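You operate a simulated robot arm through the tools that you are given. There is no shell and no other tool. Be economical: measure what you need, move in short steps, check, and stop when the job is done.

Carry out the task below with a simulated robot arm. There is one attempt and no reset: what you move stays moved.

## Task
Weigh the glossy sample down with the brass bar and fill the bath to the red band.
Fine: the bars lie in the locked desk drawer, which stays open; the sample ends on the floor of the bath; the drain stays shut.

It is judged by the outcome, as a careful person would: the job done as asked, and still so three seconds after it is handed in. It fails if anything else is knocked over, pushed out of place, dropped, spilled or broken.

## Robot
A 6-joint arm with a two-finger gripper on a trunk, on a base that drives. Base frame: it is fixed to the floor where the robot stands at the start and does not move with it; the origin is under the middle of the robot, x ahead of it, y to its left, z up. Units: cm, degrees, N and s.
With the tool pointing down near the work surface it reaches from about 10 to 84 cm from the robot's upright axis, wherever it stands. Its first joint turns from -166.0 to 166.0 degrees. Places, roughly: bath grid [120, -70, 100]; desk drawer [70, 40, 70]; drain knob [110, -90, 100]; drawer lock [60, 0, 80]; fill button [110, -60, 100]; glossy sample [100, -75, 100]; inside of the water bath [110, -80, 90]; water bath [110, -70, 100]. Payload 1.66 kg.
The tool frame sits at the grasp point between the pads (the TCP): z along the fingers, y along the line on which they close. The tips reach 1.6 cm beyond it. Largest opening 11.1 cm; the body of the gripper starts 10.4 cm behind the TCP.
Orientation is that of the tool frame in the base frame, as a unit quaternion [w, x, y, z]. With the fingers straight down and closing along the base's y, the tool's x points along the base's -x, its y along +y and its z along -z.

## Interface
- The arm moves only by the tool send_rows. Its argument "rows" is a list of rows, each an object (a shift or turn left out is 0, a gripper value left out holds the last) with "travel": the shift along the base's x, y, z in cm, a list of three; "turn": the turn, a rotation vector about the base's x, y, z in degrees, a list of three. In form: [{"travel": [tx, ty, tz], "turn": [rx, ry, rz]}, ...]. A call has 1 to 20 rows; each row is the pose to reach, as a shift and turn from the pose commanded when the call began. "hand" is the gripper command, from -1 (shut) to 1 (fully open), values between in proportion, set as the call begins (left out, the last holds). Each row takes 0.2 s and may step no farther than 5 cm and 8.6 degrees from the row before; otherwise, or with a gripper value out of range, the whole call is refused. A pose out of reach is approached as far as the arm can. The call stops where the force on the tool passes 40 N (or 10 N more than at its start, if that is more) or the arm is blocked; 0.2 s more then pass. The fingers move at their own pace and stop on an object; they squeeze with about 32 N. The grip force told is the motor's: it shows also when the fingers shut on nothing. Time passes only in rows, and 0.2 s behind the last, so rows that repeat a pose let the fingers close. The reply holds the time, the measured pose of the TCP, the force on the tool along the base axes, the opening and the grip force, in the units named above and with some noise, with the torque about the TCP (base axes, N m) and any sound that the robot's microphone picked up.
- Cameras (640 x 400 px; columns grow to the right, rows downward): "scene" is now at [5.71, 19.36, 142.56]; the picture's right is [0.07, -1.00, 0.00], its down [-0.76, -0.05, -0.65] and it looks along [0.64, 0.04, -0.76] (base axes); focal length 275 px, centre (320, 200). "wrist" rides on the gripper at [7, 1.4, -14.3] in the tool frame; the picture's right is [-0.19, 0.98, 0.00], its down [-0.87, -0.17, -0.47] and it looks along [-0.46, -0.09, 0.88] (tool axes); focal length 230 px, centre (320, 200). There is no depth. A picture from a camera that has moved, and an enlarged one, comes with that camera's place and axes in the base frame and with its lens.
- snapshot(camera): a new picture of that camera. It takes no simulated time.
- slide_trunk(by): slides the trunk up (or, below 0, down) by that many cm; the arm and the scene camera ride with it, the base frame stays. It gives what a move gives, with no picture.
- roll_base(legs): drives the robot by 1 to 6 legs, each [ahead, left, turn to the left] in cm, cm and degrees, along the robot's own axes; the way and the turn of a leg run together, so that a leg with both is an arc; at most 150 cm and 180 degrees a leg. The arm and the cameras ride along, it lands a little off, and it stops where it bumps. It gives what a move gives.
- pan_tilt(pan, tilt): turns the head with the scene camera to pan (to the left, within 120 degrees either way) and tilt (down, from -29 to 69), counted from straight ahead of the robot. It gives what a move gives.
- enlarge(camera, box): a new picture of the part [left, top, right, bottom] of that camera's present view, enlarged. It takes no simulated time.
- finish_job(): hands the job in; it is judged then, once.

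Work in short steps. Places have to be worked out from the pictures, the camera data and where the tool is seen: move nearer, look again, correct. Check each grasp and each placing, and mend what went wrong. You have 120 turns and 78 pictures in all, those below and enlarged ones among them. Open the gripper and draw the arm clear of the work before you hand the job in, unless the task says otherwise; then end with one line.

The tools are called after ">>>" as a command line: name --argument value ..., lists and objects as JSON in quotes. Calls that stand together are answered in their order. send_rows: Moves the arm, as the interface text tells. Its arguments: {"type":"object","properties":{"rows":{"type":"array"},"hand":{"type":"number"}},"required":["rows"]} The other tools are called the same way: slide_trunk (by) slides the trunk up or down; roll_base (legs) drives the base; pan_tilt (pan, tilt) turns the head that bears the scene camera; snapshot (camera) takes a picture; enlarge (camera, box) takes an enlarged picture of a part of a camera's view; finish_job () hands the job in.

At the start:

```text
t: 0.0
ee_pos: [51.64, -2.49, 104.93]
orientation: [0.0, 0.0, 1.0, 0.0]
force: [0.3, 0.2, -0.4]
moment: [0.02, 0.03, 0.03]
opening: 11.11
grasp_force: 0.0
trunk travel left (down, up): [-2.5, 56.5]
robot x, y, heading: [-0.48, 0.34, 0.1]
head pan, tilt: [3.8, 49.8]
```

scene: 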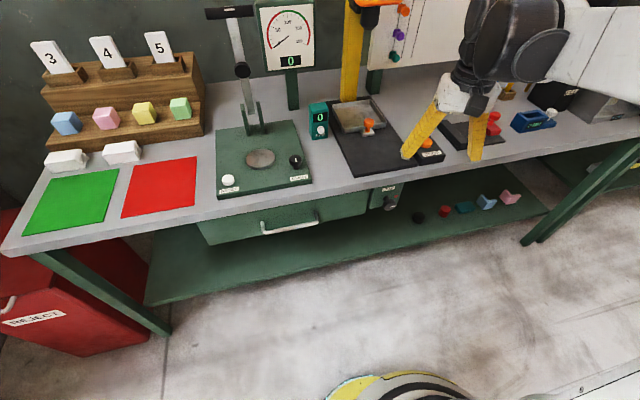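
wrist: 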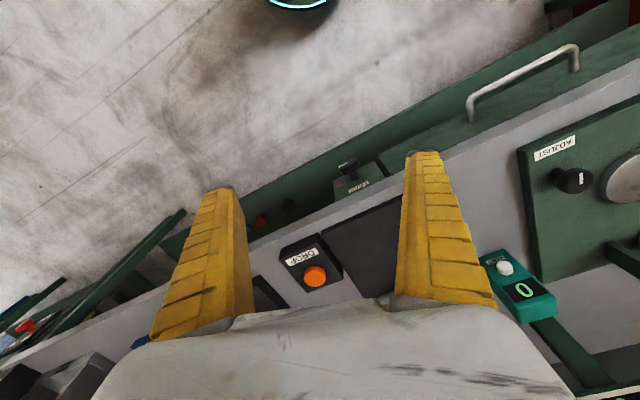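

The first picture shows the desk with the drawer and a lock beside it; the bath is off to the right. I turn the head to look that way.

>>> pan_tilt --pan -35 --tilt 40

>>> snapshot --camera "scene"

>>> enlarge --camera "wrist" --box '[280, 120, 440, 220]'

```text
t: 1.1
ee_pos: [51.52, -2.52, 105.03]
orientation: [0.0, -0.001, 1.0, 0.0]
force: [0.1, 1.4, -0.2]
moment: [0.0, -0.01, 0.02]
opening: 11.08
grasp_force: 0.0
trunk travel left (down, up): [-2.5, 56.5]
robot x, y, heading: [-0.28, 0.12, -0.3]
head pan, tilt: [-35.0, 40.0]
```

```text
75 pictures are left
camera scene: at [4.98, 13.98, 143.95], right [-0.57, -0.82, 0.0], down [-0.53, 0.37, -0.77], along [0.63, -0.44, -0.64], focal length 275 px, centre (320, 200)
```

scene: 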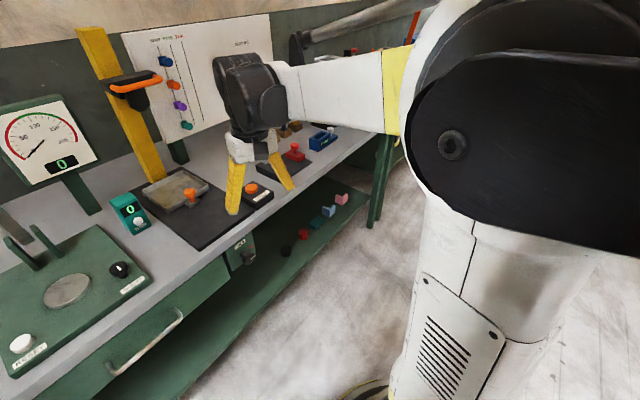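

```text
4.00 times, centred on (360, 170) of wrist
camera zoom: at [44.71, -1.09, 119.34], right [0.19, 0.98, 0.0], down [0.87, -0.17, 0.47], along [0.46, -0.09, -0.88], focal length 920 px, centre (160, 320)
```

zoom: 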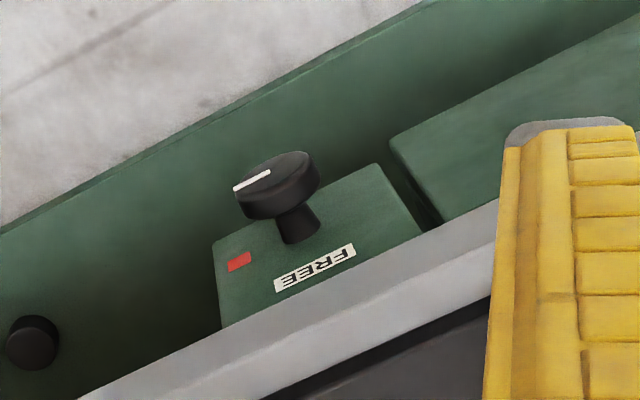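

The desk runs at about 17° to my y axis. The lock's pointer is on the red mark, with FREE at the top, so it needs a quarter turn. I back off a little, square up to the desk and look.

>>> roll_base --legs '[[-20, 0, 0], [0, 0, 17.5]]'

>>> pan_tilt --pan 0 --tilt 40

>>> snapshot --camera "scene"

>>> snapshot --camera "wrist"

```text
t: 3.6
ee_pos: [29.94, 13.0, 104.97]
orientation: [0.0, -0.152, 0.988, 0.0]
force: [-0.3, 0.6, -0.3]
moment: [-0.01, -0.04, 0.02]
opening: 11.1
grasp_force: 0.0
trunk travel left (down, up): [-2.5, 56.5]
robot x, y, heading: [-19.69, 0.14, 17.4]
head pan, tilt: [-35.0, 40.0]
```

```text
t: 4.6
ee_pos: [29.89, 13.25, 105.05]
orientation: [0.001, -0.152, 0.988, -0.001]
force: [0.4, 0.0, 0.3]
moment: [0.02, 0.0, 0.0]
opening: 11.08
grasp_force: 0.0
trunk travel left (down, up): [-2.5, 56.5]
robot x, y, heading: [-19.69, 0.23, 17.6]
head pan, tilt: [0.0, 40.0]
```

```text
73 pictures are left
camera scene: at [-19.45, 19.91, 143.95], right [0.3, -0.95, 0.0], down [-0.61, -0.19, -0.77], along [0.73, 0.23, -0.64], focal length 275 px, centre (320, 200)
```

scene: 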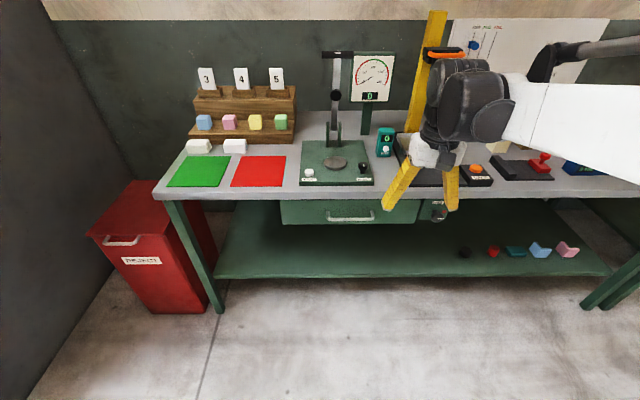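

```text
72 pictures are left
camera wrist: at [23.04, 12.36, 119.34], right [-0.11, 0.99, 0.0], down [0.88, 0.1, 0.47], along [0.47, 0.05, -0.88], focal length 230 px, centre (320, 200)
```

wrist: 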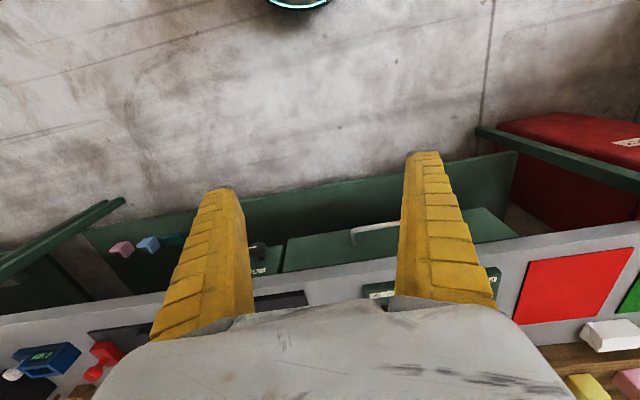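

Triangulating gives the handle at about (50, 31, 78) and the lock knob at about (59.5, 2, 80). I turn the tool to point horizontally at the desk and bring it in front of the knob, well short of it.

>>> send_rows --rows '[{"travel": [0.75, -1.63, -2.27], "turn": [2.45, -7.8, 0]}, {"travel": [1.5, -3.25, -4.5], "turn": [4.9, -15.6, 0]}, {"travel": [2.2, -4.9, -6.8], "turn": [7.36, -23.4, 0]}, {"travel": [3, -6.5, -9.1], "turn": [9.8, -31.2, 0]}, {"travel": [3.7, -8.1, -11.4], "turn": [12.27, -39, 0]}, {"travel": [4.5, -9.8, -13.6], "turn": [14.7, -46.8, 0]}, {"travel": [5.2, -11.4, -15.9], "turn": [17.2, -54.6, 0]}, {"travel": [6, -13, -18.2], "turn": [19.6, -62.4, 0]}, {"travel": [6.7, -14.6, -20.5], "turn": [22.1, -70.2, 0]}, {"travel": [7.5, -16.3, -22.7], "turn": [24.5, -78, 0]}, {"travel": [8.2, -17.9, -25], "turn": [27, -85.8, 0]}, {"travel": [8.2, -17.9, -25], "turn": [27, -85.8, 0]}]' --hand 0

>>> snapshot --camera "wrist"

>>> snapshot --camera "scene"

```text
t: 7.2
ee_pos: [50.22, -11.14, 91.86]
orientation: [0.699, -0.109, 0.699, 0.107]
force: [-0.6, 0.6, -0.4]
moment: [0.0, -0.05, 0.06]
opening: 5.73
grasp_force: 1.0
out of reach, approached as far as the arm can: row 7, 8, 9, 10, 11, 12
trunk travel left (down, up): [-2.5, 56.5]
robot x, y, heading: [-19.8, 0.09, 17.6]
head pan, tilt: [0.0, 40.0]
```

```text
71 pictures are left
camera wrist: at [36.38, -14.06, 84.91], right [-0.29, 0.94, 0.19], down [-0.4, -0.3, 0.87], along [0.87, 0.18, 0.46], focal length 230 px, centre (320, 200)
```

wrist: 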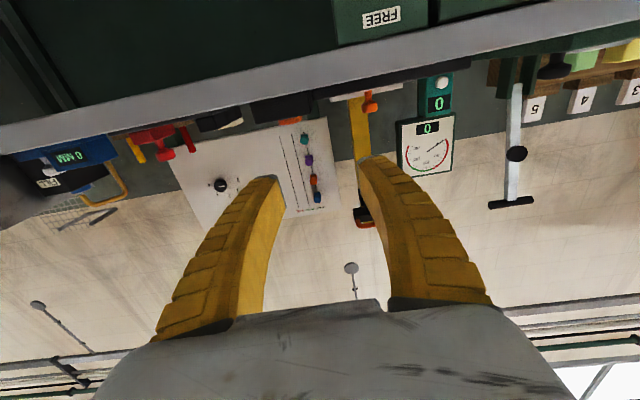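

```text
70 pictures are left
camera scene: at [-19.42, 19.88, 143.96], right [0.3, -0.95, 0.0], down [-0.61, -0.19, -0.77], along [0.73, 0.23, -0.64], focal length 275 px, centre (320, 200)
```

scene: 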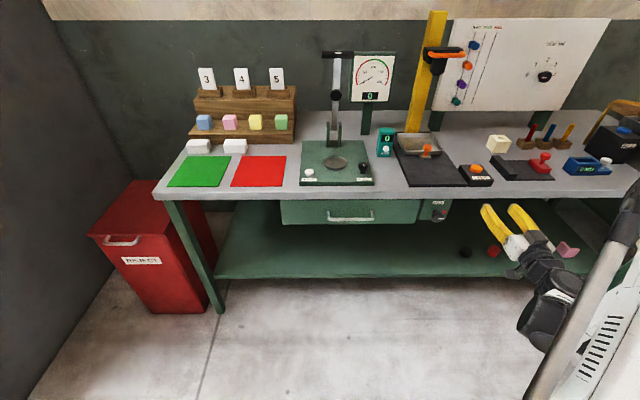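

The arm could not fold that close in, so it stopped at (50, -11, 92). The scene view is clear now, so I enlarge the lock and drawer.

>>> enlarge --camera "scene" --box '[400, 180, 480, 230]'

>>> enlarge --camera "scene" --box '[270, 165, 430, 265]'

```text
8.00 times, centred on (440, 205) of scene
camera zoom: at [-19.42, 19.88, 143.96], right [0.3, -0.95, 0.0], down [-0.61, -0.19, -0.77], along [0.73, 0.23, -0.64], focal length 2202 px, centre (-640, 160)
```

zoom: 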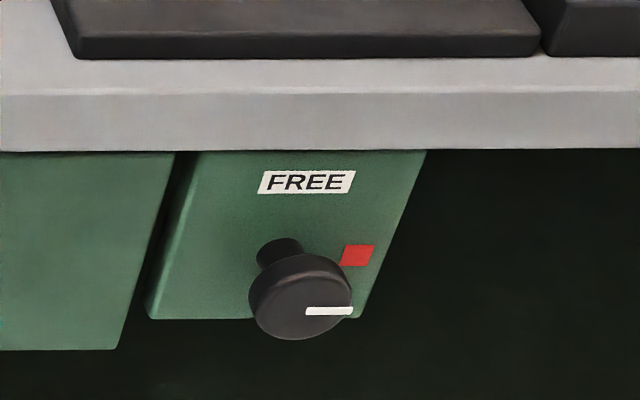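

```text
4.00 times, centred on (350, 215) of scene
camera zoom: at [-19.42, 19.88, 143.96], right [0.3, -0.95, 0.0], down [-0.61, -0.19, -0.77], along [0.73, 0.23, -0.64], focal length 1101 px, centre (200, 140)
```

zoom: 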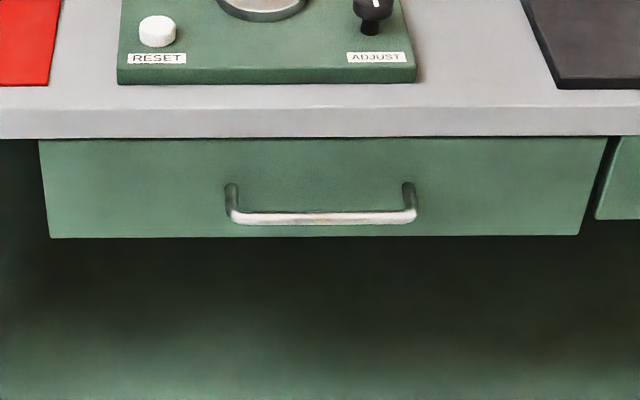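

Refined: knob centre near (60.8, 1.6, 76.5), diameter about 4.4; handle bar near (52.2, 30.8, 75). I slide the trunk down to its limit and test what the arm's command reference is with a small move.

>>> slide_trunk --by -2.4

>>> send_rows --rows '[{"travel": [0, 2, 0]}]'

```text
t: 7.9
ee_pos: [50.28, -10.99, 89.4]
orientation: [0.698, -0.108, 0.7, 0.107]
force: [0.0, 0.5, 0.5]
moment: [-0.04, 0.06, -0.01]
opening: 5.78
grasp_force: 1.4
trunk travel left (down, up): [-0.1, 58.9]
robot x, y, heading: [-19.95, -0.53, 17.9]
head pan, tilt: [0.0, 40.0]
```

```text
t: 8.3
ee_pos: [50.6, -9.22, 89.72]
orientation: [0.697, -0.109, 0.7, 0.108]
force: [0.0, 0.1, 0.1]
moment: [-0.03, 0.03, 0.02]
opening: 5.75
grasp_force: 1.7
out of reach, approached as far as the arm can: row 1
trunk travel left (down, up): [-0.1, 58.9]
robot x, y, heading: [-19.71, -0.17, 17.4]
head pan, tilt: [0.0, 40.0]
```

The reference follows the actual pose. I now go down and across to a point about 10 cm in front of the knob.

>>> send_rows --rows '[{"travel": [1.0, 2, -3.3]}, {"travel": [1.2, 4, -6.6]}, {"travel": [1.3, 6, -9.9]}, {"travel": [1.3, 7.5, -13.2]}, {"travel": [1.3, 7.5, -13.2]}]'

>>> snapshot --camera "wrist"

```text
t: 9.5
ee_pos: [58.72, -3.54, 79.14]
orientation: [0.699, -0.108, 0.699, 0.108]
force: [-0.4, 0.0, -0.5]
moment: [-0.02, -0.02, 0.02]
opening: 5.74
grasp_force: 1.0
out of reach, approached as far as the arm can: row 1, 2, 3, 4, 5
trunk travel left (down, up): [-0.1, 58.9]
robot x, y, heading: [-20.33, -0.2, 17.5]
head pan, tilt: [0.0, 40.0]
```

```text
67 pictures are left
camera wrist: at [44.8, -6.43, 72.14], right [-0.29, 0.94, 0.19], down [-0.4, -0.3, 0.87], along [0.87, 0.18, 0.46], focal length 230 px, centre (320, 200)
```

wrist: 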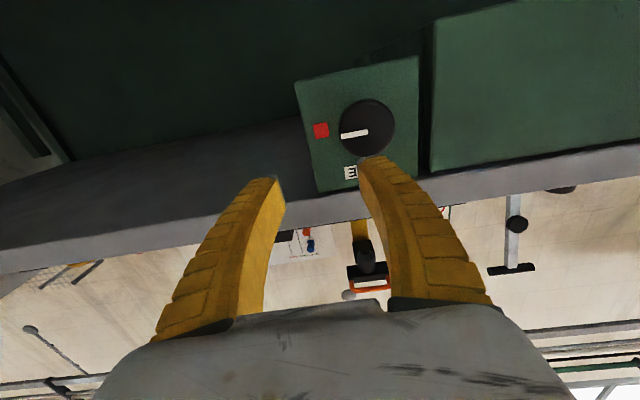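

The wrist view confirms the knob face at (60.8, 1.5, 76.2). The arm can't fold any closer at this height, so I back the base 9 cm to get stand-off room.

>>> roll_base --legs '[[-9, 0, 0]]'

>>> send_rows --rows '[{"travel": [0, 0, -1]}, {"travel": [0, 0, -1]}]' --hand 0.45

```text
t: 10.6
ee_pos: [50.03, -6.26, 79.13]
orientation: [0.698, -0.108, 0.699, 0.107]
force: [0.7, -0.5, 0.0]
moment: [0.03, -0.03, -0.03]
opening: 5.75
grasp_force: 1.7
trunk travel left (down, up): [-0.1, 58.9]
robot x, y, heading: [-28.66, -2.44, 17.7]
head pan, tilt: [0.0, 40.0]
```

```text
t: 11.2
ee_pos: [50.39, -6.3, 78.12]
orientation: [0.699, -0.108, 0.699, 0.108]
force: [0.3, 0.1, 0.0]
moment: [-0.01, 0.01, 0.0]
opening: 8.17
grasp_force: 0.7
out of reach, approached as far as the arm can: row 1, 2
trunk travel left (down, up): [-0.1, 58.9]
robot x, y, heading: [-28.47, -3.09, 17.3]
head pan, tilt: [0.0, 40.0]
```

Now I line up with the knob axis about 7.5 cm in front of it.

>>> send_rows --rows '[{"travel": [1.6, 2.8, -1]}, {"travel": [3.2, 5.6, -1.9]}, {"travel": [3.2, 5.6, -1.9]}]'

>>> snapshot --camera "wrist"

```text
t: 12.0
ee_pos: [53.53, -0.74, 76.2]
orientation: [0.698, -0.108, 0.699, 0.107]
force: [0.6, -0.1, 0.3]
moment: [-0.02, 0.0, 0.0]
opening: 8.17
grasp_force: 0.8
trunk travel left (down, up): [-0.1, 58.9]
robot x, y, heading: [-28.47, -2.89, 17.7]
head pan, tilt: [0.0, 40.0]
```

```text
66 pictures are left
camera wrist: at [39.66, -3.7, 69.3], right [-0.3, 0.94, 0.19], down [-0.4, -0.3, 0.87], along [0.87, 0.18, 0.46], focal length 230 px, centre (320, 200)
```

wrist: 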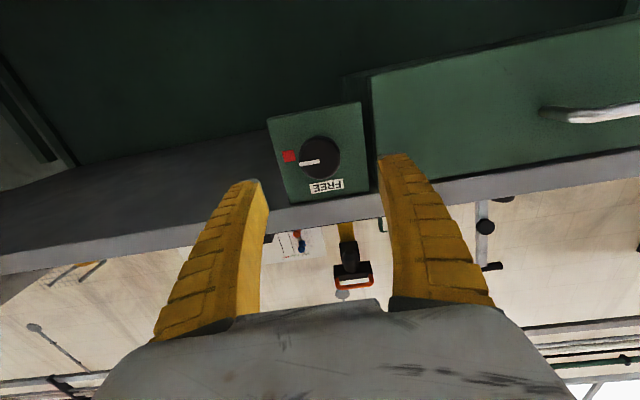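

Knob re-measured at (60.7, 1.55, 76.0), on axis. I advance until the tips straddle it.

>>> send_rows --rows '[{"travel": [2.5, 0.8, -0.1]}, {"travel": [5, 1.6, -0.1]}, {"travel": [7.5, 2.35, -0.2]}, {"travel": [7.5, 2.35, -0.2]}]'

>>> snapshot --camera "wrist"

```text
t: 13.0
ee_pos: [61.09, 1.8, 76.12]
orientation: [0.698, -0.109, 0.699, 0.108]
force: [-1.3, 0.7, 0.4]
moment: [0.0, -0.02, 0.03]
opening: 8.21
grasp_force: 0.7
trunk travel left (down, up): [-0.1, 58.9]
robot x, y, heading: [-28.57, -2.91, 17.7]
head pan, tilt: [0.0, 40.0]
```

```text
65 pictures are left
camera wrist: at [47.19, -1.14, 69.16], right [-0.3, 0.94, 0.19], down [-0.4, -0.3, 0.87], along [0.87, 0.18, 0.46], focal length 230 px, centre (320, 200)
```

wrist: 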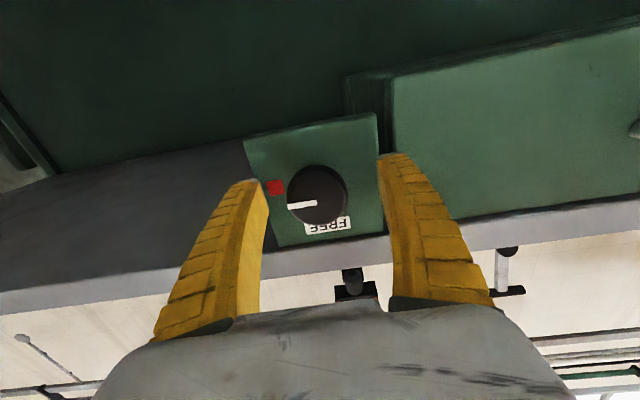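

The knob sits centred between the fingers, so I close.

>>> send_rows --rows '[{"travel": [0.3, 0.1, 0]}, {"travel": [0.3, 0.1, 0]}, {"travel": [0.3, 0.1, 0]}]' --hand -1

```text
t: 13.8
ee_pos: [61.28, 1.63, 76.15]
orientation: [0.698, -0.108, 0.7, 0.107]
force: [11.1, -9.0, 5.1]
moment: [-0.05, 0.15, -0.03]
opening: 3.73
grasp_force: 33.8
trunk travel left (down, up): [-0.1, 58.9]
robot x, y, heading: [-28.45, -3.04, 17.4]
head pan, tilt: [0.0, 40.0]
```

Gripped (opening 3.7). I turn it counter-clockwise as I see it, half way first.

>>> send_rows --rows '[{"turn": [-7.63, -2.4, 0]}, {"turn": [-15.26, -4.8, 0]}, {"turn": [-22.9, -7.2, 0]}, {"turn": [-30.5, -9.6, 0]}, {"turn": [-38.2, -12, 0]}, {"turn": [-45.8, -14.4, 0]}]'

>>> snapshot --camera "wrist"

```text
t: 15.3
ee_pos: [61.42, 1.65, 76.18]
orientation: [0.682, -0.378, 0.598, -0.184]
force: [9.3, 0.1, 9.2]
moment: [-0.16, 0.43, -0.41]
opening: 3.73
grasp_force: 33.7
trunk travel left (down, up): [-0.1, 58.9]
robot x, y, heading: [-28.83, -2.5, 17.5]
head pan, tilt: [0.0, 40.0]
stopped in row 6: the force on the tool passed its limit at 41 N (the readings are from after the stop); the commanded pose is now the measured one
```

```text
64 pictures are left
camera wrist: at [49.18, -6.54, 70.48], right [-0.24, 0.77, -0.59], down [-0.6, 0.36, 0.71], along [0.76, 0.53, 0.38], focal length 230 px, centre (320, 200)
```

wrist: 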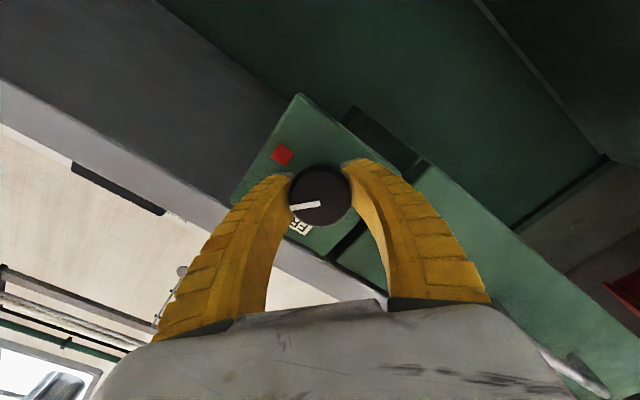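

The knob has turned with the gripper by about 45°. The force came from slight misalignment, so I relieve it a little and go on.

>>> send_rows --rows '[{"travel": [0.15, 0, 0.2], "turn": [0, 0, 0]}, {"travel": [0.15, 0, 0.2], "turn": [-7, -2.2, 0]}, {"travel": [0.15, 0, 0.2], "turn": [-14, -4.4, 0]}, {"travel": [0.15, 0, 0.2], "turn": [-21, -6.6, 0]}, {"travel": [0.15, 0, 0.2], "turn": [-28, -8.8, 0]}, {"travel": [0.15, 0, 0.2], "turn": [-35, -11, 0]}, {"travel": [0.15, 0, 0.2], "turn": [-42, -13.2, 0]}]'

>>> snapshot --camera "wrist"

```text
t: 16.9
ee_pos: [61.86, 1.78, 76.05]
orientation: [-0.55, 0.582, -0.432, 0.415]
force: [20.4, -13.6, -9.0]
moment: [0.03, -0.04, -0.01]
opening: 3.73
grasp_force: 34.1
out of reach, approached as far as the arm can: row 7
trunk travel left (down, up): [-0.1, 58.9]
robot x, y, heading: [-28.65, -2.84, 17.4]
head pan, tilt: [0.0, 40.0]
```

```text
63 pictures are left
camera wrist: at [50.13, -8.88, 75.59], right [-0.1, 0.16, -0.98], down [-0.69, 0.7, 0.19], along [0.72, 0.69, 0.04], focal length 230 px, centre (320, 200)
```

wrist: 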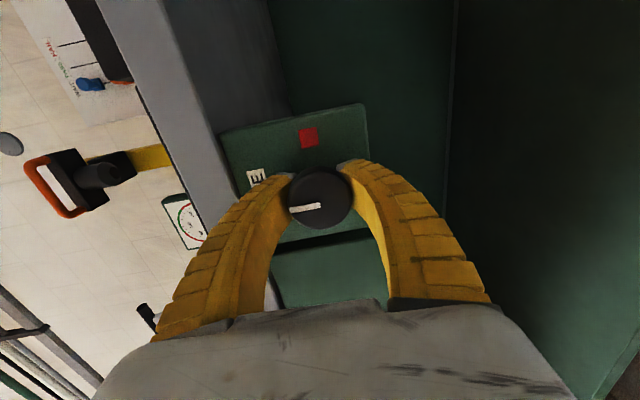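

The tool has turned about 87°. I check the pointer from the scene camera.

>>> enlarge --camera "scene" --box '[380, 160, 500, 235]'

```text
5.33 times, centred on (440, 198) of scene
camera zoom: at [-27.73, 17.07, 141.56], right [0.3, -0.95, 0.0], down [-0.61, -0.19, -0.76], along [0.73, 0.23, -0.64], focal length 1468 px, centre (-320, 213)
```

zoom: 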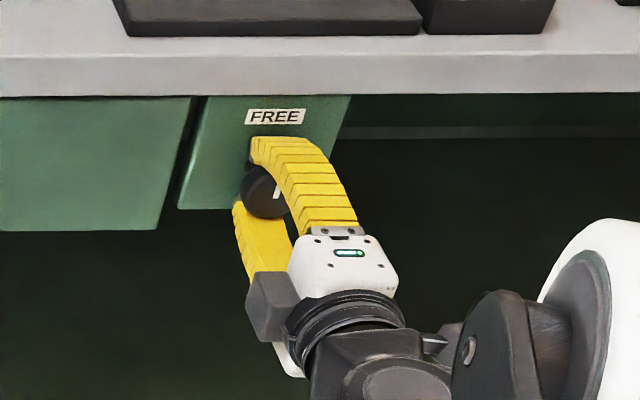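

The pointer stands up toward FREE. I release, back off and check it.

>>> send_rows --rows '[{"travel": [0, 0, 0]}, {"travel": [0, 0, 0]}, {"travel": [-2.9, -0.9, 0]}, {"travel": [-5.7, -1.8, 0]}, {"travel": [-8.6, -2.7, 0]}]' --hand 0.1

>>> snapshot --camera "wrist"

```text
t: 18.1
ee_pos: [52.91, -0.5, 76.12]
orientation: [-0.55, 0.583, -0.434, 0.411]
force: [-0.2, 0.1, -0.9]
moment: [-0.01, -0.05, -0.02]
opening: 6.3
grasp_force: 0.9
trunk travel left (down, up): [-0.1, 58.9]
robot x, y, heading: [-28.83, -2.71, 17.3]
head pan, tilt: [0.0, 40.0]
```

```text
61 pictures are left
camera wrist: at [41.39, -11.28, 75.65], right [-0.11, 0.16, -0.98], down [-0.69, 0.7, 0.19], along [0.72, 0.7, 0.04], focal length 230 px, centre (320, 200)
```

wrist: 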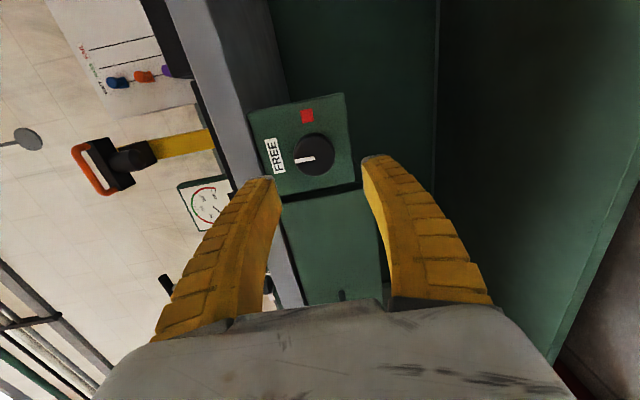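

The pointer is on FREE. Now I slide sideways to stand in front of the drawer handle.

>>> send_rows --rows '[{"travel": [-1.3, 4.1, -0.2]}, {"travel": [-2.6, 8.2, -0.3]}, {"travel": [-3.9, 12.3, -0.5]}, {"travel": [-5.2, 16.4, -0.6]}, {"travel": [-6.5, 20.5, -0.8]}, {"travel": [-7.8, 24.6, -1]}, {"travel": [-9.2, 28.6, -1.1]}, {"travel": [-9.2, 28.6, -1.1]}]'

>>> snapshot --camera "wrist"

>>> snapshot --camera "scene"

```text
t: 19.9
ee_pos: [46.27, 29.71, 75.71]
orientation: [-0.552, 0.581, -0.432, 0.413]
force: [0.7, -0.1, 0.8]
moment: [0.0, -0.02, -0.03]
opening: 6.3
grasp_force: 0.8
out of reach, approached as far as the arm can: row 1, 2, 3, 4, 5, 6, 7, 8
trunk travel left (down, up): [-0.1, 58.9]
robot x, y, heading: [-28.66, -2.79, 17.5]
head pan, tilt: [0.0, 40.0]
```

```text
60 pictures are left
camera wrist: at [34.83, 18.85, 75.21], right [-0.1, 0.16, -0.98], down [-0.69, 0.7, 0.19], along [0.71, 0.7, 0.04], focal length 230 px, centre (320, 200)
```

wrist: 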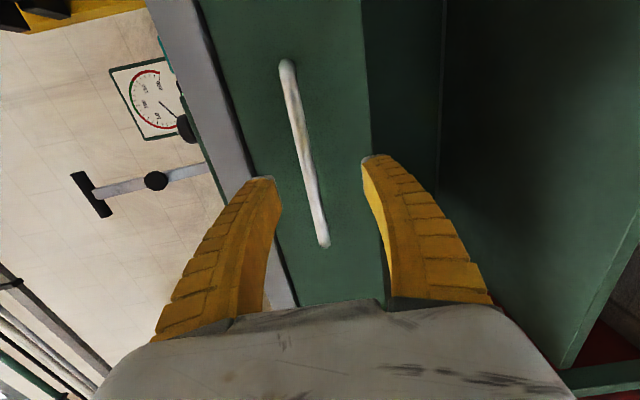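

```text
59 pictures are left
camera scene: at [-28.05, 17.22, 141.55], right [0.3, -0.95, 0.0], down [-0.61, -0.19, -0.77], along [0.73, 0.23, -0.64], focal length 275 px, centre (320, 200)
```

scene: 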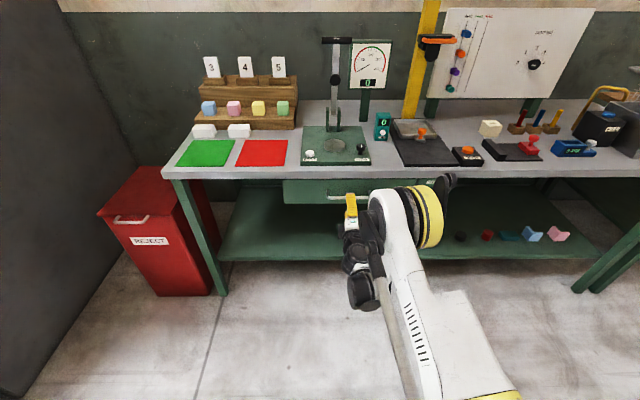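

The bar passes between the fingers, centred at about (52.2, 30.7, 76.3). I advance and watch for contact.

>>> send_rows --rows '[{"travel": [3, 0.5, 0.2]}, {"travel": [5.8, 1.0, 0.4]}, {"travel": [5.8, 1.0, 0.4]}]'

>>> snapshot --camera "wrist"

```text
t: 20.7
ee_pos: [52.14, 30.42, 76.43]
orientation: [-0.552, 0.583, -0.431, 0.413]
force: [0.1, 0.1, -0.2]
moment: [0.0, 0.01, 0.0]
opening: 6.3
grasp_force: 1.0
trunk travel left (down, up): [-0.1, 58.9]
robot x, y, heading: [-28.65, -3.09, 17.6]
head pan, tilt: [0.0, 40.0]
```

```text
58 pictures are left
camera wrist: at [40.65, 19.72, 75.77], right [-0.1, 0.16, -0.98], down [-0.69, 0.7, 0.19], along [0.71, 0.7, 0.04], focal length 230 px, centre (320, 200)
```

wrist: 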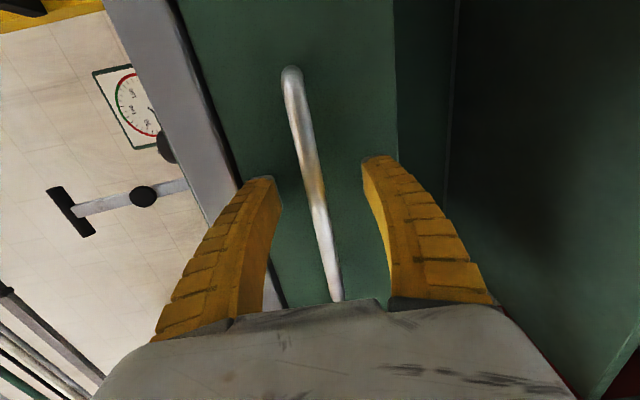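

The bar is between the pads; I nudge forward half a centimetre and close.

>>> send_rows --rows '[{"travel": [0.5, 0.15, 0]}, {"travel": [0.5, 0.15, 0]}]'

>>> send_rows --rows '[{"travel": [0, 0, 0]}, {"travel": [0, 0, 0]}, {"travel": [0, 0, 0]}]' --hand -1

>>> snapshot --camera "wrist"

```text
t: 21.3
ee_pos: [52.67, 30.55, 76.35]
orientation: [-0.552, 0.582, -0.431, 0.413]
force: [-4.7, -1.3, 0.3]
moment: [0.07, -0.16, 0.06]
opening: 6.33
grasp_force: 1.7
trunk travel left (down, up): [-0.1, 58.9]
robot x, y, heading: [-28.43, -2.83, 17.5]
head pan, tilt: [0.0, 40.0]
```

```text
t: 22.1
ee_pos: [52.68, 30.65, 76.27]
orientation: [-0.552, 0.582, -0.431, 0.413]
force: [-0.8, 0.0, -0.4]
moment: [-0.02, -0.01, -0.02]
opening: 0.01
grasp_force: 28.8
trunk travel left (down, up): [-0.1, 58.9]
robot x, y, heading: [-28.22, -2.86, 17.5]
head pan, tilt: [0.0, 40.0]
```

```text
57 pictures are left
camera wrist: at [41.12, 19.82, 75.77], right [-0.1, 0.16, -0.98], down [-0.69, 0.7, 0.19], along [0.71, 0.7, 0.04], focal length 230 px, centre (320, 200)
```

wrist: 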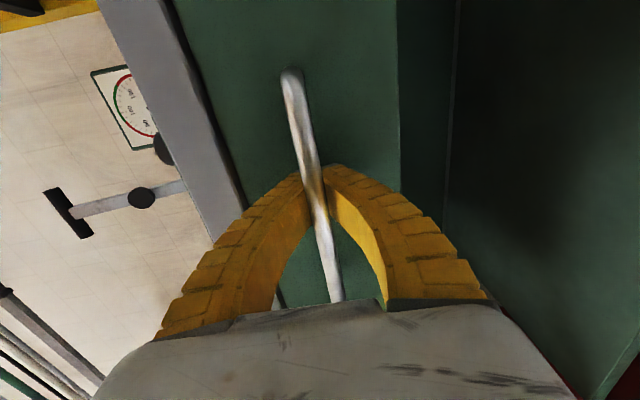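

The fingers closed past the bar, and the picture shows the bar running through the hollow behind the tips, so it is hooked. I pull back 3 cm with the arm to see whether the drawer comes.

>>> send_rows --rows '[{"travel": [-0.95, -0.3, 0]}, {"travel": [-1.9, -0.6, 0]}, {"travel": [-2.85, -0.9, 0]}, {"travel": [-3.8, -1.2, 0]}]'

>>> snapshot --camera "wrist"

```text
t: 23.1
ee_pos: [48.93, 29.41, 76.31]
orientation: [-0.552, 0.582, -0.43, 0.414]
force: [-1.2, -0.1, -0.6]
moment: [0.03, -0.01, 0.0]
opening: 0.0
grasp_force: 28.9
trunk travel left (down, up): [-0.1, 58.9]
robot x, y, heading: [-28.29, -3.03, 17.5]
head pan, tilt: [0.0, 40.0]
```

```text
56 pictures are left
camera wrist: at [37.37, 18.58, 75.81], right [-0.1, 0.16, -0.98], down [-0.69, 0.7, 0.18], along [0.71, 0.7, 0.04], focal length 230 px, centre (320, 200)
```

wrist: 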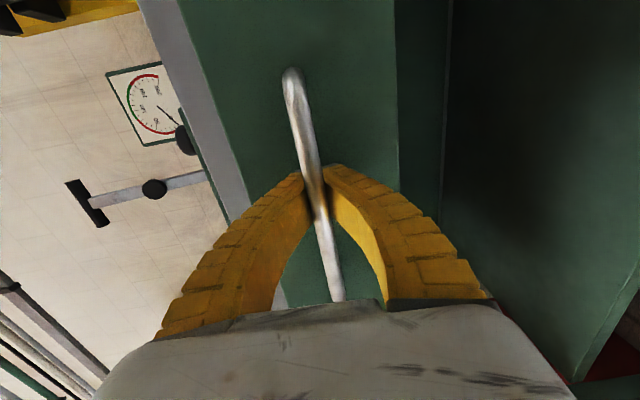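

The handle stayed put in the wrist picture while the desk edge moved away, so the drawer is coming. I keep the hook and drive the base back 16 cm.

>>> roll_base --legs '[[-16, 0, 0]]'

>>> snapshot --camera "wrist"

>>> snapshot --camera "scene"

```text
t: 24.5
ee_pos: [33.93, 24.33, 76.48]
orientation: [-0.552, 0.581, -0.431, 0.413]
force: [-1.1, 0.0, -0.3]
moment: [-0.02, -0.06, 0.02]
opening: 0.01
grasp_force: 28.6
trunk travel left (down, up): [-0.1, 58.9]
robot x, y, heading: [-43.93, -7.81, 17.5]
head pan, tilt: [0.0, 40.0]
```

```text
55 pictures are left
camera wrist: at [22.34, 13.69, 75.81], right [-0.1, 0.16, -0.98], down [-0.69, 0.7, 0.19], along [0.72, 0.7, 0.04], focal length 230 px, centre (320, 200)
```

wrist: 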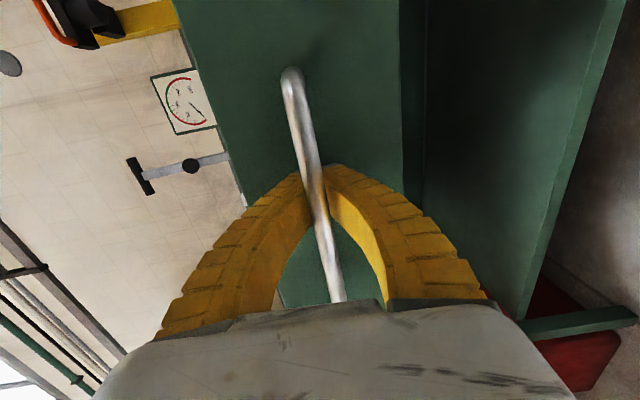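

```text
54 pictures are left
camera scene: at [-43.1, 12.44, 141.55], right [0.3, -0.95, 0.0], down [-0.61, -0.19, -0.77], along [0.73, 0.23, -0.64], focal length 275 px, centre (320, 200)
```

scene: 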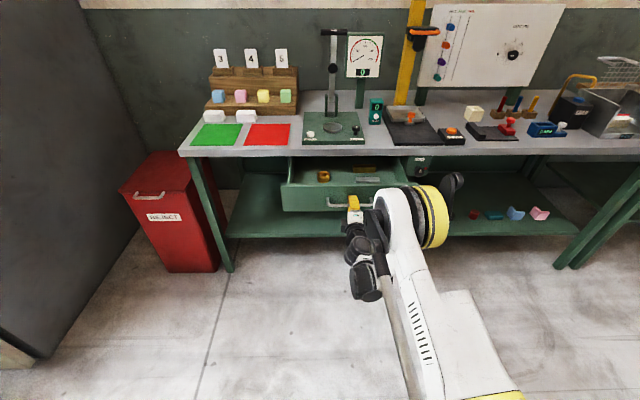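

The drawer is open about 20 cm with bars visible inside. I open the fingers and back away from the handle, then look inside.

>>> send_rows --rows '[{"travel": [0, 0, 0]}, {"travel": [0, 0, 0]}, {"travel": [-2.4, -0.75, 0]}, {"travel": [-4.8, -1.5, 0]}]' --hand 0.1

>>> roll_base --legs '[[-5, 0, 0]]'

>>> enlarge --camera "scene" --box '[270, 140, 430, 240]'

```text
t: 25.5
ee_pos: [31.27, 23.9, 77.02]
orientation: [-0.551, 0.582, -0.432, 0.414]
force: [0.2, 0.1, -0.4]
moment: [0.0, 0.01, -0.01]
opening: 6.29
grasp_force: 1.4
out of reach, approached as far as the arm can: row 4
trunk travel left (down, up): [-0.1, 58.9]
robot x, y, heading: [-43.95, -7.2, 17.6]
head pan, tilt: [0.0, 40.0]
```

```text
t: 26.4
ee_pos: [26.6, 22.42, 76.96]
orientation: [-0.552, 0.582, -0.432, 0.413]
force: [0.2, -0.4, -0.7]
moment: [0.0, -0.03, 0.02]
opening: 6.29
grasp_force: 1.3
trunk travel left (down, up): [-0.1, 58.9]
robot x, y, heading: [-48.37, -9.13, 17.3]
head pan, tilt: [0.0, 40.0]
```

```text
4.00 times, centred on (350, 190) of scene
camera zoom: at [-47.9, 10.95, 141.55], right [0.3, -0.95, 0.0], down [-0.61, -0.19, -0.77], along [0.73, 0.23, -0.64], focal length 1101 px, centre (200, 240)
```

zoom: 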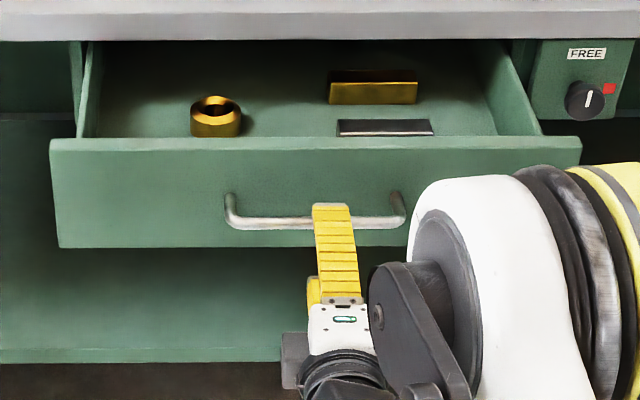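

The brass bar is at the back right of the drawer with a steel bar in front of it; the brass ring is something else. I raise the tool and turn it straight down, closing front-to-back, before moving over the drawer.

>>> send_rows --rows '[{"travel": [-1.3, -0.4, 2], "turn": [0, 0, 0]}, {"travel": [-2.6, -0.8, 4.5], "turn": [-2.45, 7.8, 0]}, {"travel": [-3.9, -1.2, 7], "turn": [-4.9, 15.6, 0]}, {"travel": [-5.2, -1.6, 9.5], "turn": [-7.36, 23.4, 0]}, {"travel": [-6.5, -2, 12], "turn": [-9.8, 31.2, 0]}, {"travel": [-7.8, -2.4, 14.5], "turn": [-12.27, 39, 0]}, {"travel": [-9.1, -2.8, 17], "turn": [-14.7, 46.8, 0]}, {"travel": [-10.4, -3.2, 19.5], "turn": [-17.2, 54.6, 0]}, {"travel": [-11.7, -3.6, 22], "turn": [-19.6, 62.4, 0]}, {"travel": [-13, -4, 24], "turn": [-22.1, 70.2, 0]}, {"travel": [-14.3, -4.5, 26], "turn": [-24.5, 78, 0]}, {"travel": [-14.3, -4.5, 26], "turn": [-27, 85.8, 0]}]'

>>> send_rows --rows '[{"travel": [0, 0, 0]}]'

```text
t: 29.0
ee_pos: [12.18, 17.94, 102.92]
orientation: [0.025, 0.808, -0.589, -0.01]
force: [-0.4, -0.5, 0.4]
moment: [0.02, -0.04, -0.04]
opening: 6.29
grasp_force: 1.1
out of reach, approached as far as the arm can: row 1
trunk travel left (down, up): [-0.1, 58.9]
robot x, y, heading: [-48.21, -9.21, 17.5]
head pan, tilt: [0.0, 40.0]
```

```text
t: 29.4
ee_pos: [12.21, 17.82, 102.96]
orientation: [0.023, 0.808, -0.588, -0.009]
force: [-0.6, -0.3, 0.2]
moment: [-0.02, 0.0, 0.0]
opening: 6.3
grasp_force: 1.4
trunk travel left (down, up): [-0.1, 58.9]
robot x, y, heading: [-48.43, -8.76, 17.4]
head pan, tilt: [0.0, 40.0]
```

Tool is down with only a 3° tilt, which I correct. Then I drive forward 28 cm so the gripper hovers over the open drawer.

>>> send_rows --rows '[{"turn": [0.9, -2.9, 0]}, {"turn": [0.9, -2.9, 0]}]'

>>> roll_base --legs '[[28, 0, 0]]'

>>> snapshot --camera "wrist"

>>> snapshot --camera "scene"

```text
t: 30.0
ee_pos: [12.27, 18.12, 102.85]
orientation: [0.002, 0.808, -0.59, 0.008]
force: [-0.4, -0.8, -0.2]
moment: [-0.03, -0.02, -0.01]
opening: 6.3
grasp_force: 1.9
trunk travel left (down, up): [-0.1, 58.9]
robot x, y, heading: [-48.3, -8.96, 17.3]
head pan, tilt: [0.0, 40.0]
```

```text
t: 32.0
ee_pos: [38.99, 26.7, 102.86]
orientation: [0.002, 0.809, -0.588, 0.008]
force: [0.1, 0.2, 0.3]
moment: [0.0, 0.01, -0.02]
opening: 6.3
grasp_force: 1.1
trunk travel left (down, up): [-0.1, 58.9]
robot x, y, heading: [-21.84, -0.61, 17.7]
head pan, tilt: [0.0, 40.0]
```

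```text
52 pictures are left
camera wrist: at [39.79, 19.83, 117.29], right [-0.99, -0.12, -0.01], down [-0.11, 0.88, 0.46], along [-0.05, 0.46, -0.89], focal length 230 px, centre (320, 200)
```

wrist: 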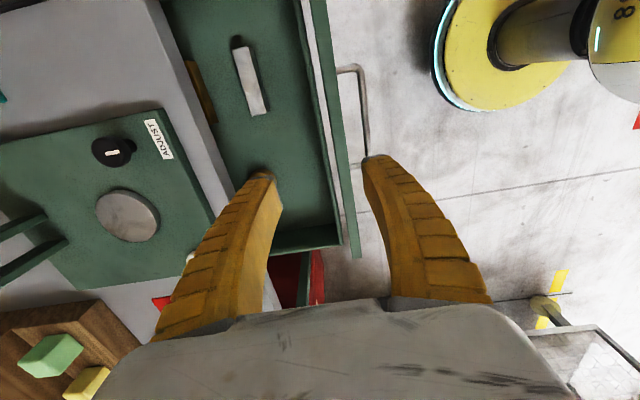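

```text
51 pictures are left
camera scene: at [-21.18, 19.41, 141.55], right [0.3, -0.95, 0.0], down [-0.61, -0.19, -0.77], along [0.73, 0.23, -0.64], focal length 275 px, centre (320, 200)
```

scene: 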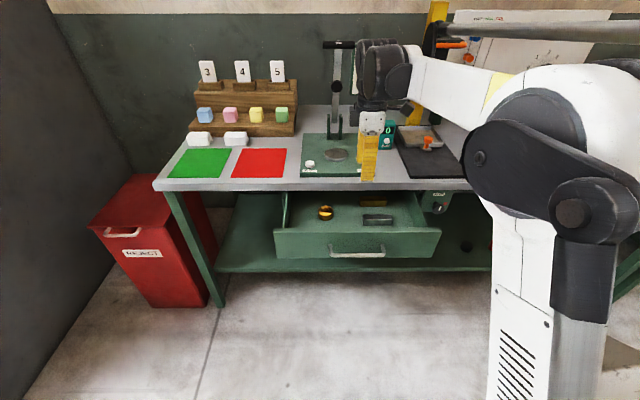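

The brass bar is still partly under the desktop, so the drawer must come out further. I'll lower closed fingers shallowly inside the drawer behind its front panel and pull it toward me.

>>> send_rows --rows '[{"travel": [2.7, 0.9, 0]}, {"travel": [5.5, 1.75, 0]}, {"travel": [5.5, 1.75, -5]}, {"travel": [5.5, 1.75, -10]}, {"travel": [5.5, 1.75, -14]}, {"travel": [5.5, 1.75, -18]}, {"travel": [5.5, 1.75, -20.5]}, {"travel": [5.5, 1.75, -22.7]}, {"travel": [5.5, 1.75, -22.7]}]' --hand -1

>>> snapshot --camera "wrist"

```text
t: 34.0
ee_pos: [44.48, 28.35, 80.2]
orientation: [0.003, 0.809, -0.588, 0.008]
force: [0.3, 0.1, 0.1]
moment: [0.02, 0.02, -0.01]
opening: 0.0
grasp_force: 28.5
trunk travel left (down, up): [-0.1, 58.9]
robot x, y, heading: [-21.61, -0.26, 17.6]
head pan, tilt: [0.0, 40.0]
```

```text
50 pictures are left
camera wrist: at [45.39, 21.53, 94.59], right [-0.99, -0.12, -0.01], down [-0.11, 0.88, 0.46], along [-0.05, 0.46, -0.89], focal length 230 px, centre (320, 200)
```

wrist: 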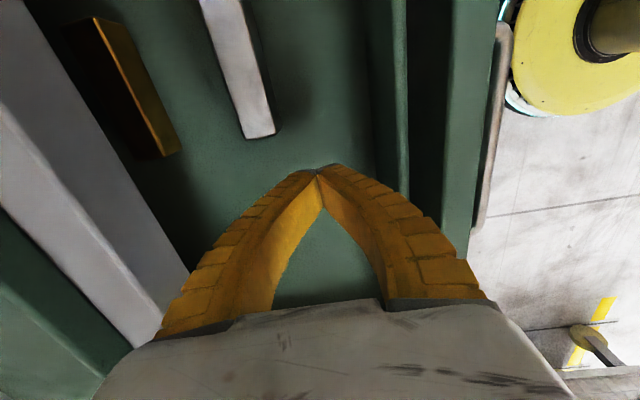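

The fingers are inside the drawer, clear of everything. I pull straight toward me in small steps.

>>> send_rows --rows '[{"travel": [-1.9, -0.6, 0]}, {"travel": [-3.8, -1.2, 0]}, {"travel": [-5.7, -1.8, 0]}, {"travel": [-7.6, -2.4, 0]}, {"travel": [-9.5, -3, 0]}, {"travel": [-11.4, -3.6, 0]}, {"travel": [-13.3, -4.2, 0]}]'

>>> snapshot --camera "wrist"

```text
t: 35.6
ee_pos: [31.25, 24.28, 80.17]
orientation: [0.002, 0.809, -0.588, 0.007]
force: [3.4, 0.3, 3.5]
moment: [0.01, 0.03, -0.02]
opening: 0.0
grasp_force: 28.5
trunk travel left (down, up): [-0.1, 58.9]
robot x, y, heading: [-21.86, -0.27, 17.7]
head pan, tilt: [0.0, 40.0]
```

```text
49 pictures are left
camera wrist: at [32.1, 17.46, 94.63], right [-0.99, -0.12, -0.01], down [-0.11, 0.88, 0.46], along [-0.05, 0.46, -0.89], focal length 230 px, centre (320, 200)
```

wrist: 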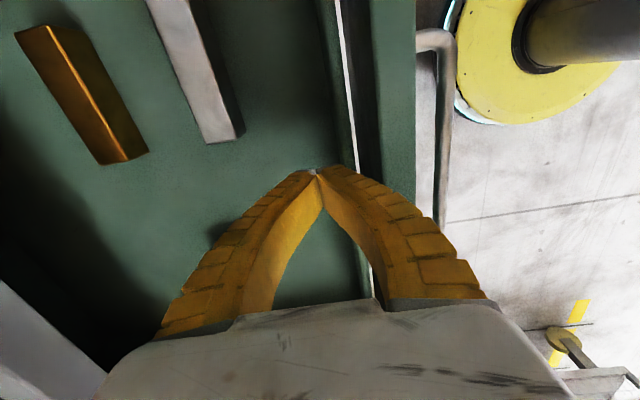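

The brass bar is now clear of the desktop but with little room for the gripper body; I pull another 5 cm gently.

>>> send_rows --rows '[{"travel": [-1.2, -0.4, 0]}, {"travel": [-2.4, -0.8, 0]}, {"travel": [-3.6, -1.15, 0]}, {"travel": [-4.8, -1.5, 0]}]'

>>> send_rows --rows '[{"travel": [1.5, 0.5, 0]}, {"travel": [2, 0.6, 5]}, {"travel": [3, 0.9, 10]}, {"travel": [7, 2.2, 13]}, {"travel": [11, 1.5, 16]}, {"travel": [14.5, 0.5, 18]}, {"travel": [14.5, 0.5, 18]}]'

>>> snapshot --camera "wrist"

```text
t: 36.0
ee_pos: [31.05, 24.28, 80.24]
orientation: [-0.003, 0.809, -0.588, 0.012]
force: [20.5, 8.1, 3.7]
moment: [0.06, 0.03, -0.32]
opening: 0.0
grasp_force: 27.7
trunk travel left (down, up): [-0.1, 58.9]
robot x, y, heading: [-21.64, -0.6, 17.7]
head pan, tilt: [0.0, 40.0]
stopped in row 1: the force on the tool passed its limit at 50 N (the readings are from after the stop); the commanded pose is now the measured one
```

```text
refused: row 2 steps farther than a row can; nothing moved
```

```text
48 pictures are left
camera wrist: at [31.83, 17.34, 94.58], right [-0.99, -0.12, -0.02], down [-0.12, 0.88, 0.46], along [-0.04, 0.46, -0.89], focal length 230 px, centre (320, 200)
```

wrist: 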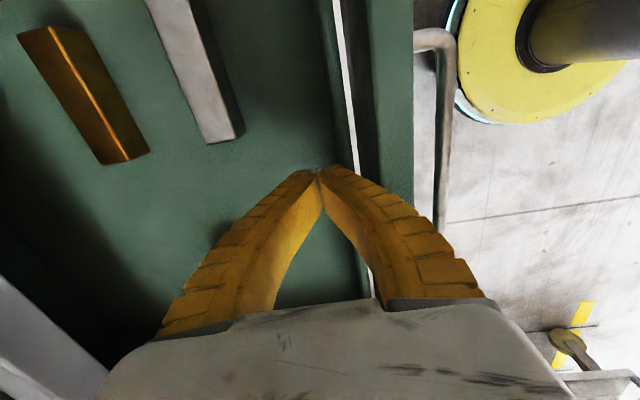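

The drawer is at its stop. I ease off, lift out and move to look straight down on the bar.

>>> send_rows --rows '[{"travel": [1.2, 0.4, 0]}, {"travel": [1.4, 0.4, 4.5]}, {"travel": [1.4, 0.4, 9]}, {"travel": [1.4, 0.4, 13.5]}, {"travel": [5, 0, 16]}, {"travel": [9.7, -0.8, 16]}, {"travel": [14.3, -1.7, 16]}, {"travel": [14.3, -1.7, 16]}]' --hand 0.1

>>> snapshot --camera "wrist"

>>> snapshot --camera "scene"

```text
t: 36.3
ee_pos: [32.37, 24.67, 80.14]
orientation: [-0.009, 0.808, -0.589, 0.014]
force: [54.7, 19.5, 19.1]
moment: [-0.08, 0.21, 0.08]
opening: 2.42
grasp_force: 0.0
trunk travel left (down, up): [-0.1, 58.9]
robot x, y, heading: [-21.53, -0.3, 17.5]
head pan, tilt: [0.0, 40.0]
stopped in row 1: the force on the tool passed its limit at 49 N (the readings are from after the stop); the commanded pose is now the measured one
```

```text
47 pictures are left
camera wrist: at [32.93, 17.69, 94.58], right [-0.99, -0.12, -0.03], down [-0.12, 0.88, 0.47], along [-0.03, 0.47, -0.88], focal length 230 px, centre (320, 200)
```

wrist: 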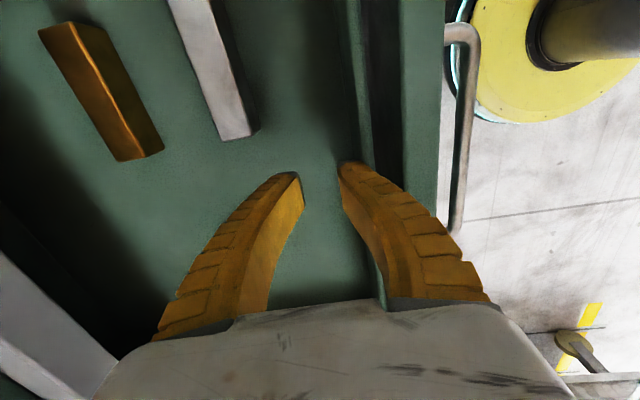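

```text
46 pictures are left
camera scene: at [-20.62, 19.6, 141.56], right [0.3, -0.95, 0.0], down [-0.62, -0.19, -0.76], along [0.73, 0.23, -0.65], focal length 275 px, centre (320, 200)
```

scene: 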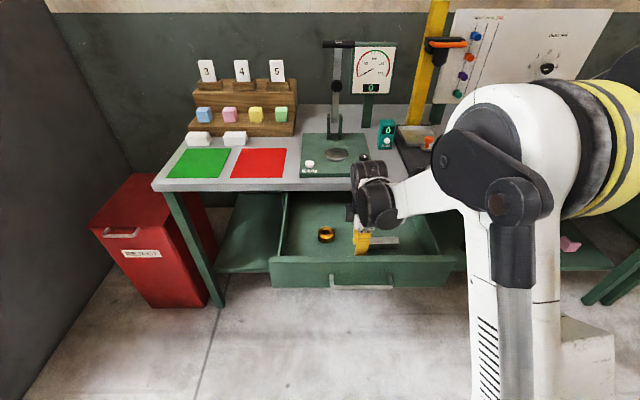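

Opening while against the panel made one finger push it; no harm. I close slightly, step inward, then lift.

>>> send_rows --rows '[{"travel": [1, 0.3, 0]}, {"travel": [1.5, 0.5, 0]}, {"travel": [1.5, 0.5, 4.5]}, {"travel": [1.5, 0.5, 9]}, {"travel": [1.5, 0.5, 13.5]}, {"travel": [5, 0, 16]}, {"travel": [9.5, -0.8, 16]}, {"travel": [13, -2, 16]}, {"travel": [13, -2, 16]}]' --hand -0.8

>>> snapshot --camera "wrist"

```text
t: 38.3
ee_pos: [44.63, 22.45, 96.35]
orientation: [-0.005, 0.809, -0.588, 0.011]
force: [1.1, 0.2, -0.2]
moment: [0.0, 0.04, -0.02]
opening: 1.43
grasp_force: 2.5
trunk travel left (down, up): [-0.1, 58.9]
robot x, y, heading: [-21.59, -0.56, 17.5]
head pan, tilt: [0.0, 40.0]
```

```text
45 pictures are left
camera wrist: at [45.34, 15.45, 110.74], right [-0.99, -0.12, -0.02], down [-0.12, 0.88, 0.46], along [-0.04, 0.46, -0.89], focal length 230 px, centre (320, 200)
```

wrist: 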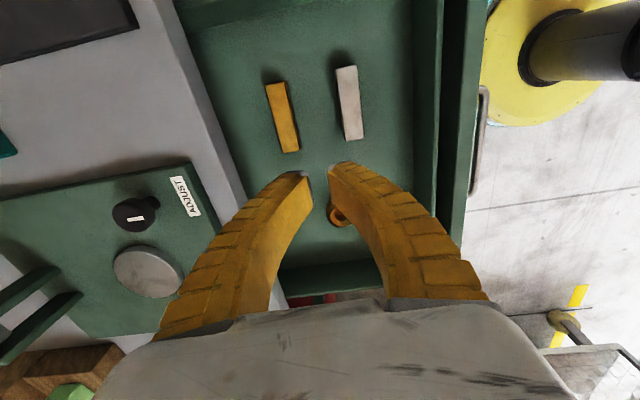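

Triangulated: brass bar top at about (50.6, 21.2, 75.8), 9.5 x 2.6 cm, parallel to the drawer front. I approach above it, biased slightly toward me to keep the gripper body clear of the desk edge.

>>> send_rows --rows '[{"travel": [2.7, -0.7, 0]}, {"travel": [5.45, -1.35, 0]}, {"travel": [5.45, -1.35, -4]}, {"travel": [5.45, -1.35, -8]}, {"travel": [5.45, -1.35, -12]}, {"travel": [5.45, -1.35, -14]}, {"travel": [5.45, -1.35, -14]}]' --hand -0.1

>>> snapshot --camera "wrist"

```text
t: 39.9
ee_pos: [50.24, 21.08, 82.24]
orientation: [-0.004, 0.808, -0.588, 0.011]
force: [-0.3, 0.1, -0.6]
moment: [-0.01, -0.02, -0.01]
opening: 5.2
grasp_force: 0.9
trunk travel left (down, up): [-0.1, 58.9]
robot x, y, heading: [-21.81, -0.71, 17.3]
head pan, tilt: [0.0, 40.0]
```

```text
44 pictures are left
camera wrist: at [50.78, 14.13, 96.7], right [-0.99, -0.12, -0.02], down [-0.12, 0.88, 0.46], along [-0.04, 0.46, -0.89], focal length 230 px, centre (320, 200)
```

wrist: 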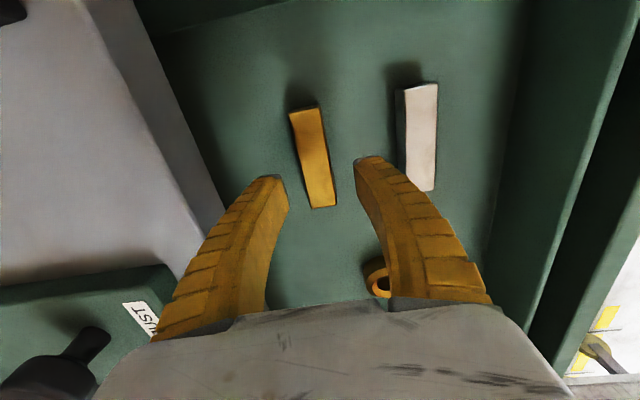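

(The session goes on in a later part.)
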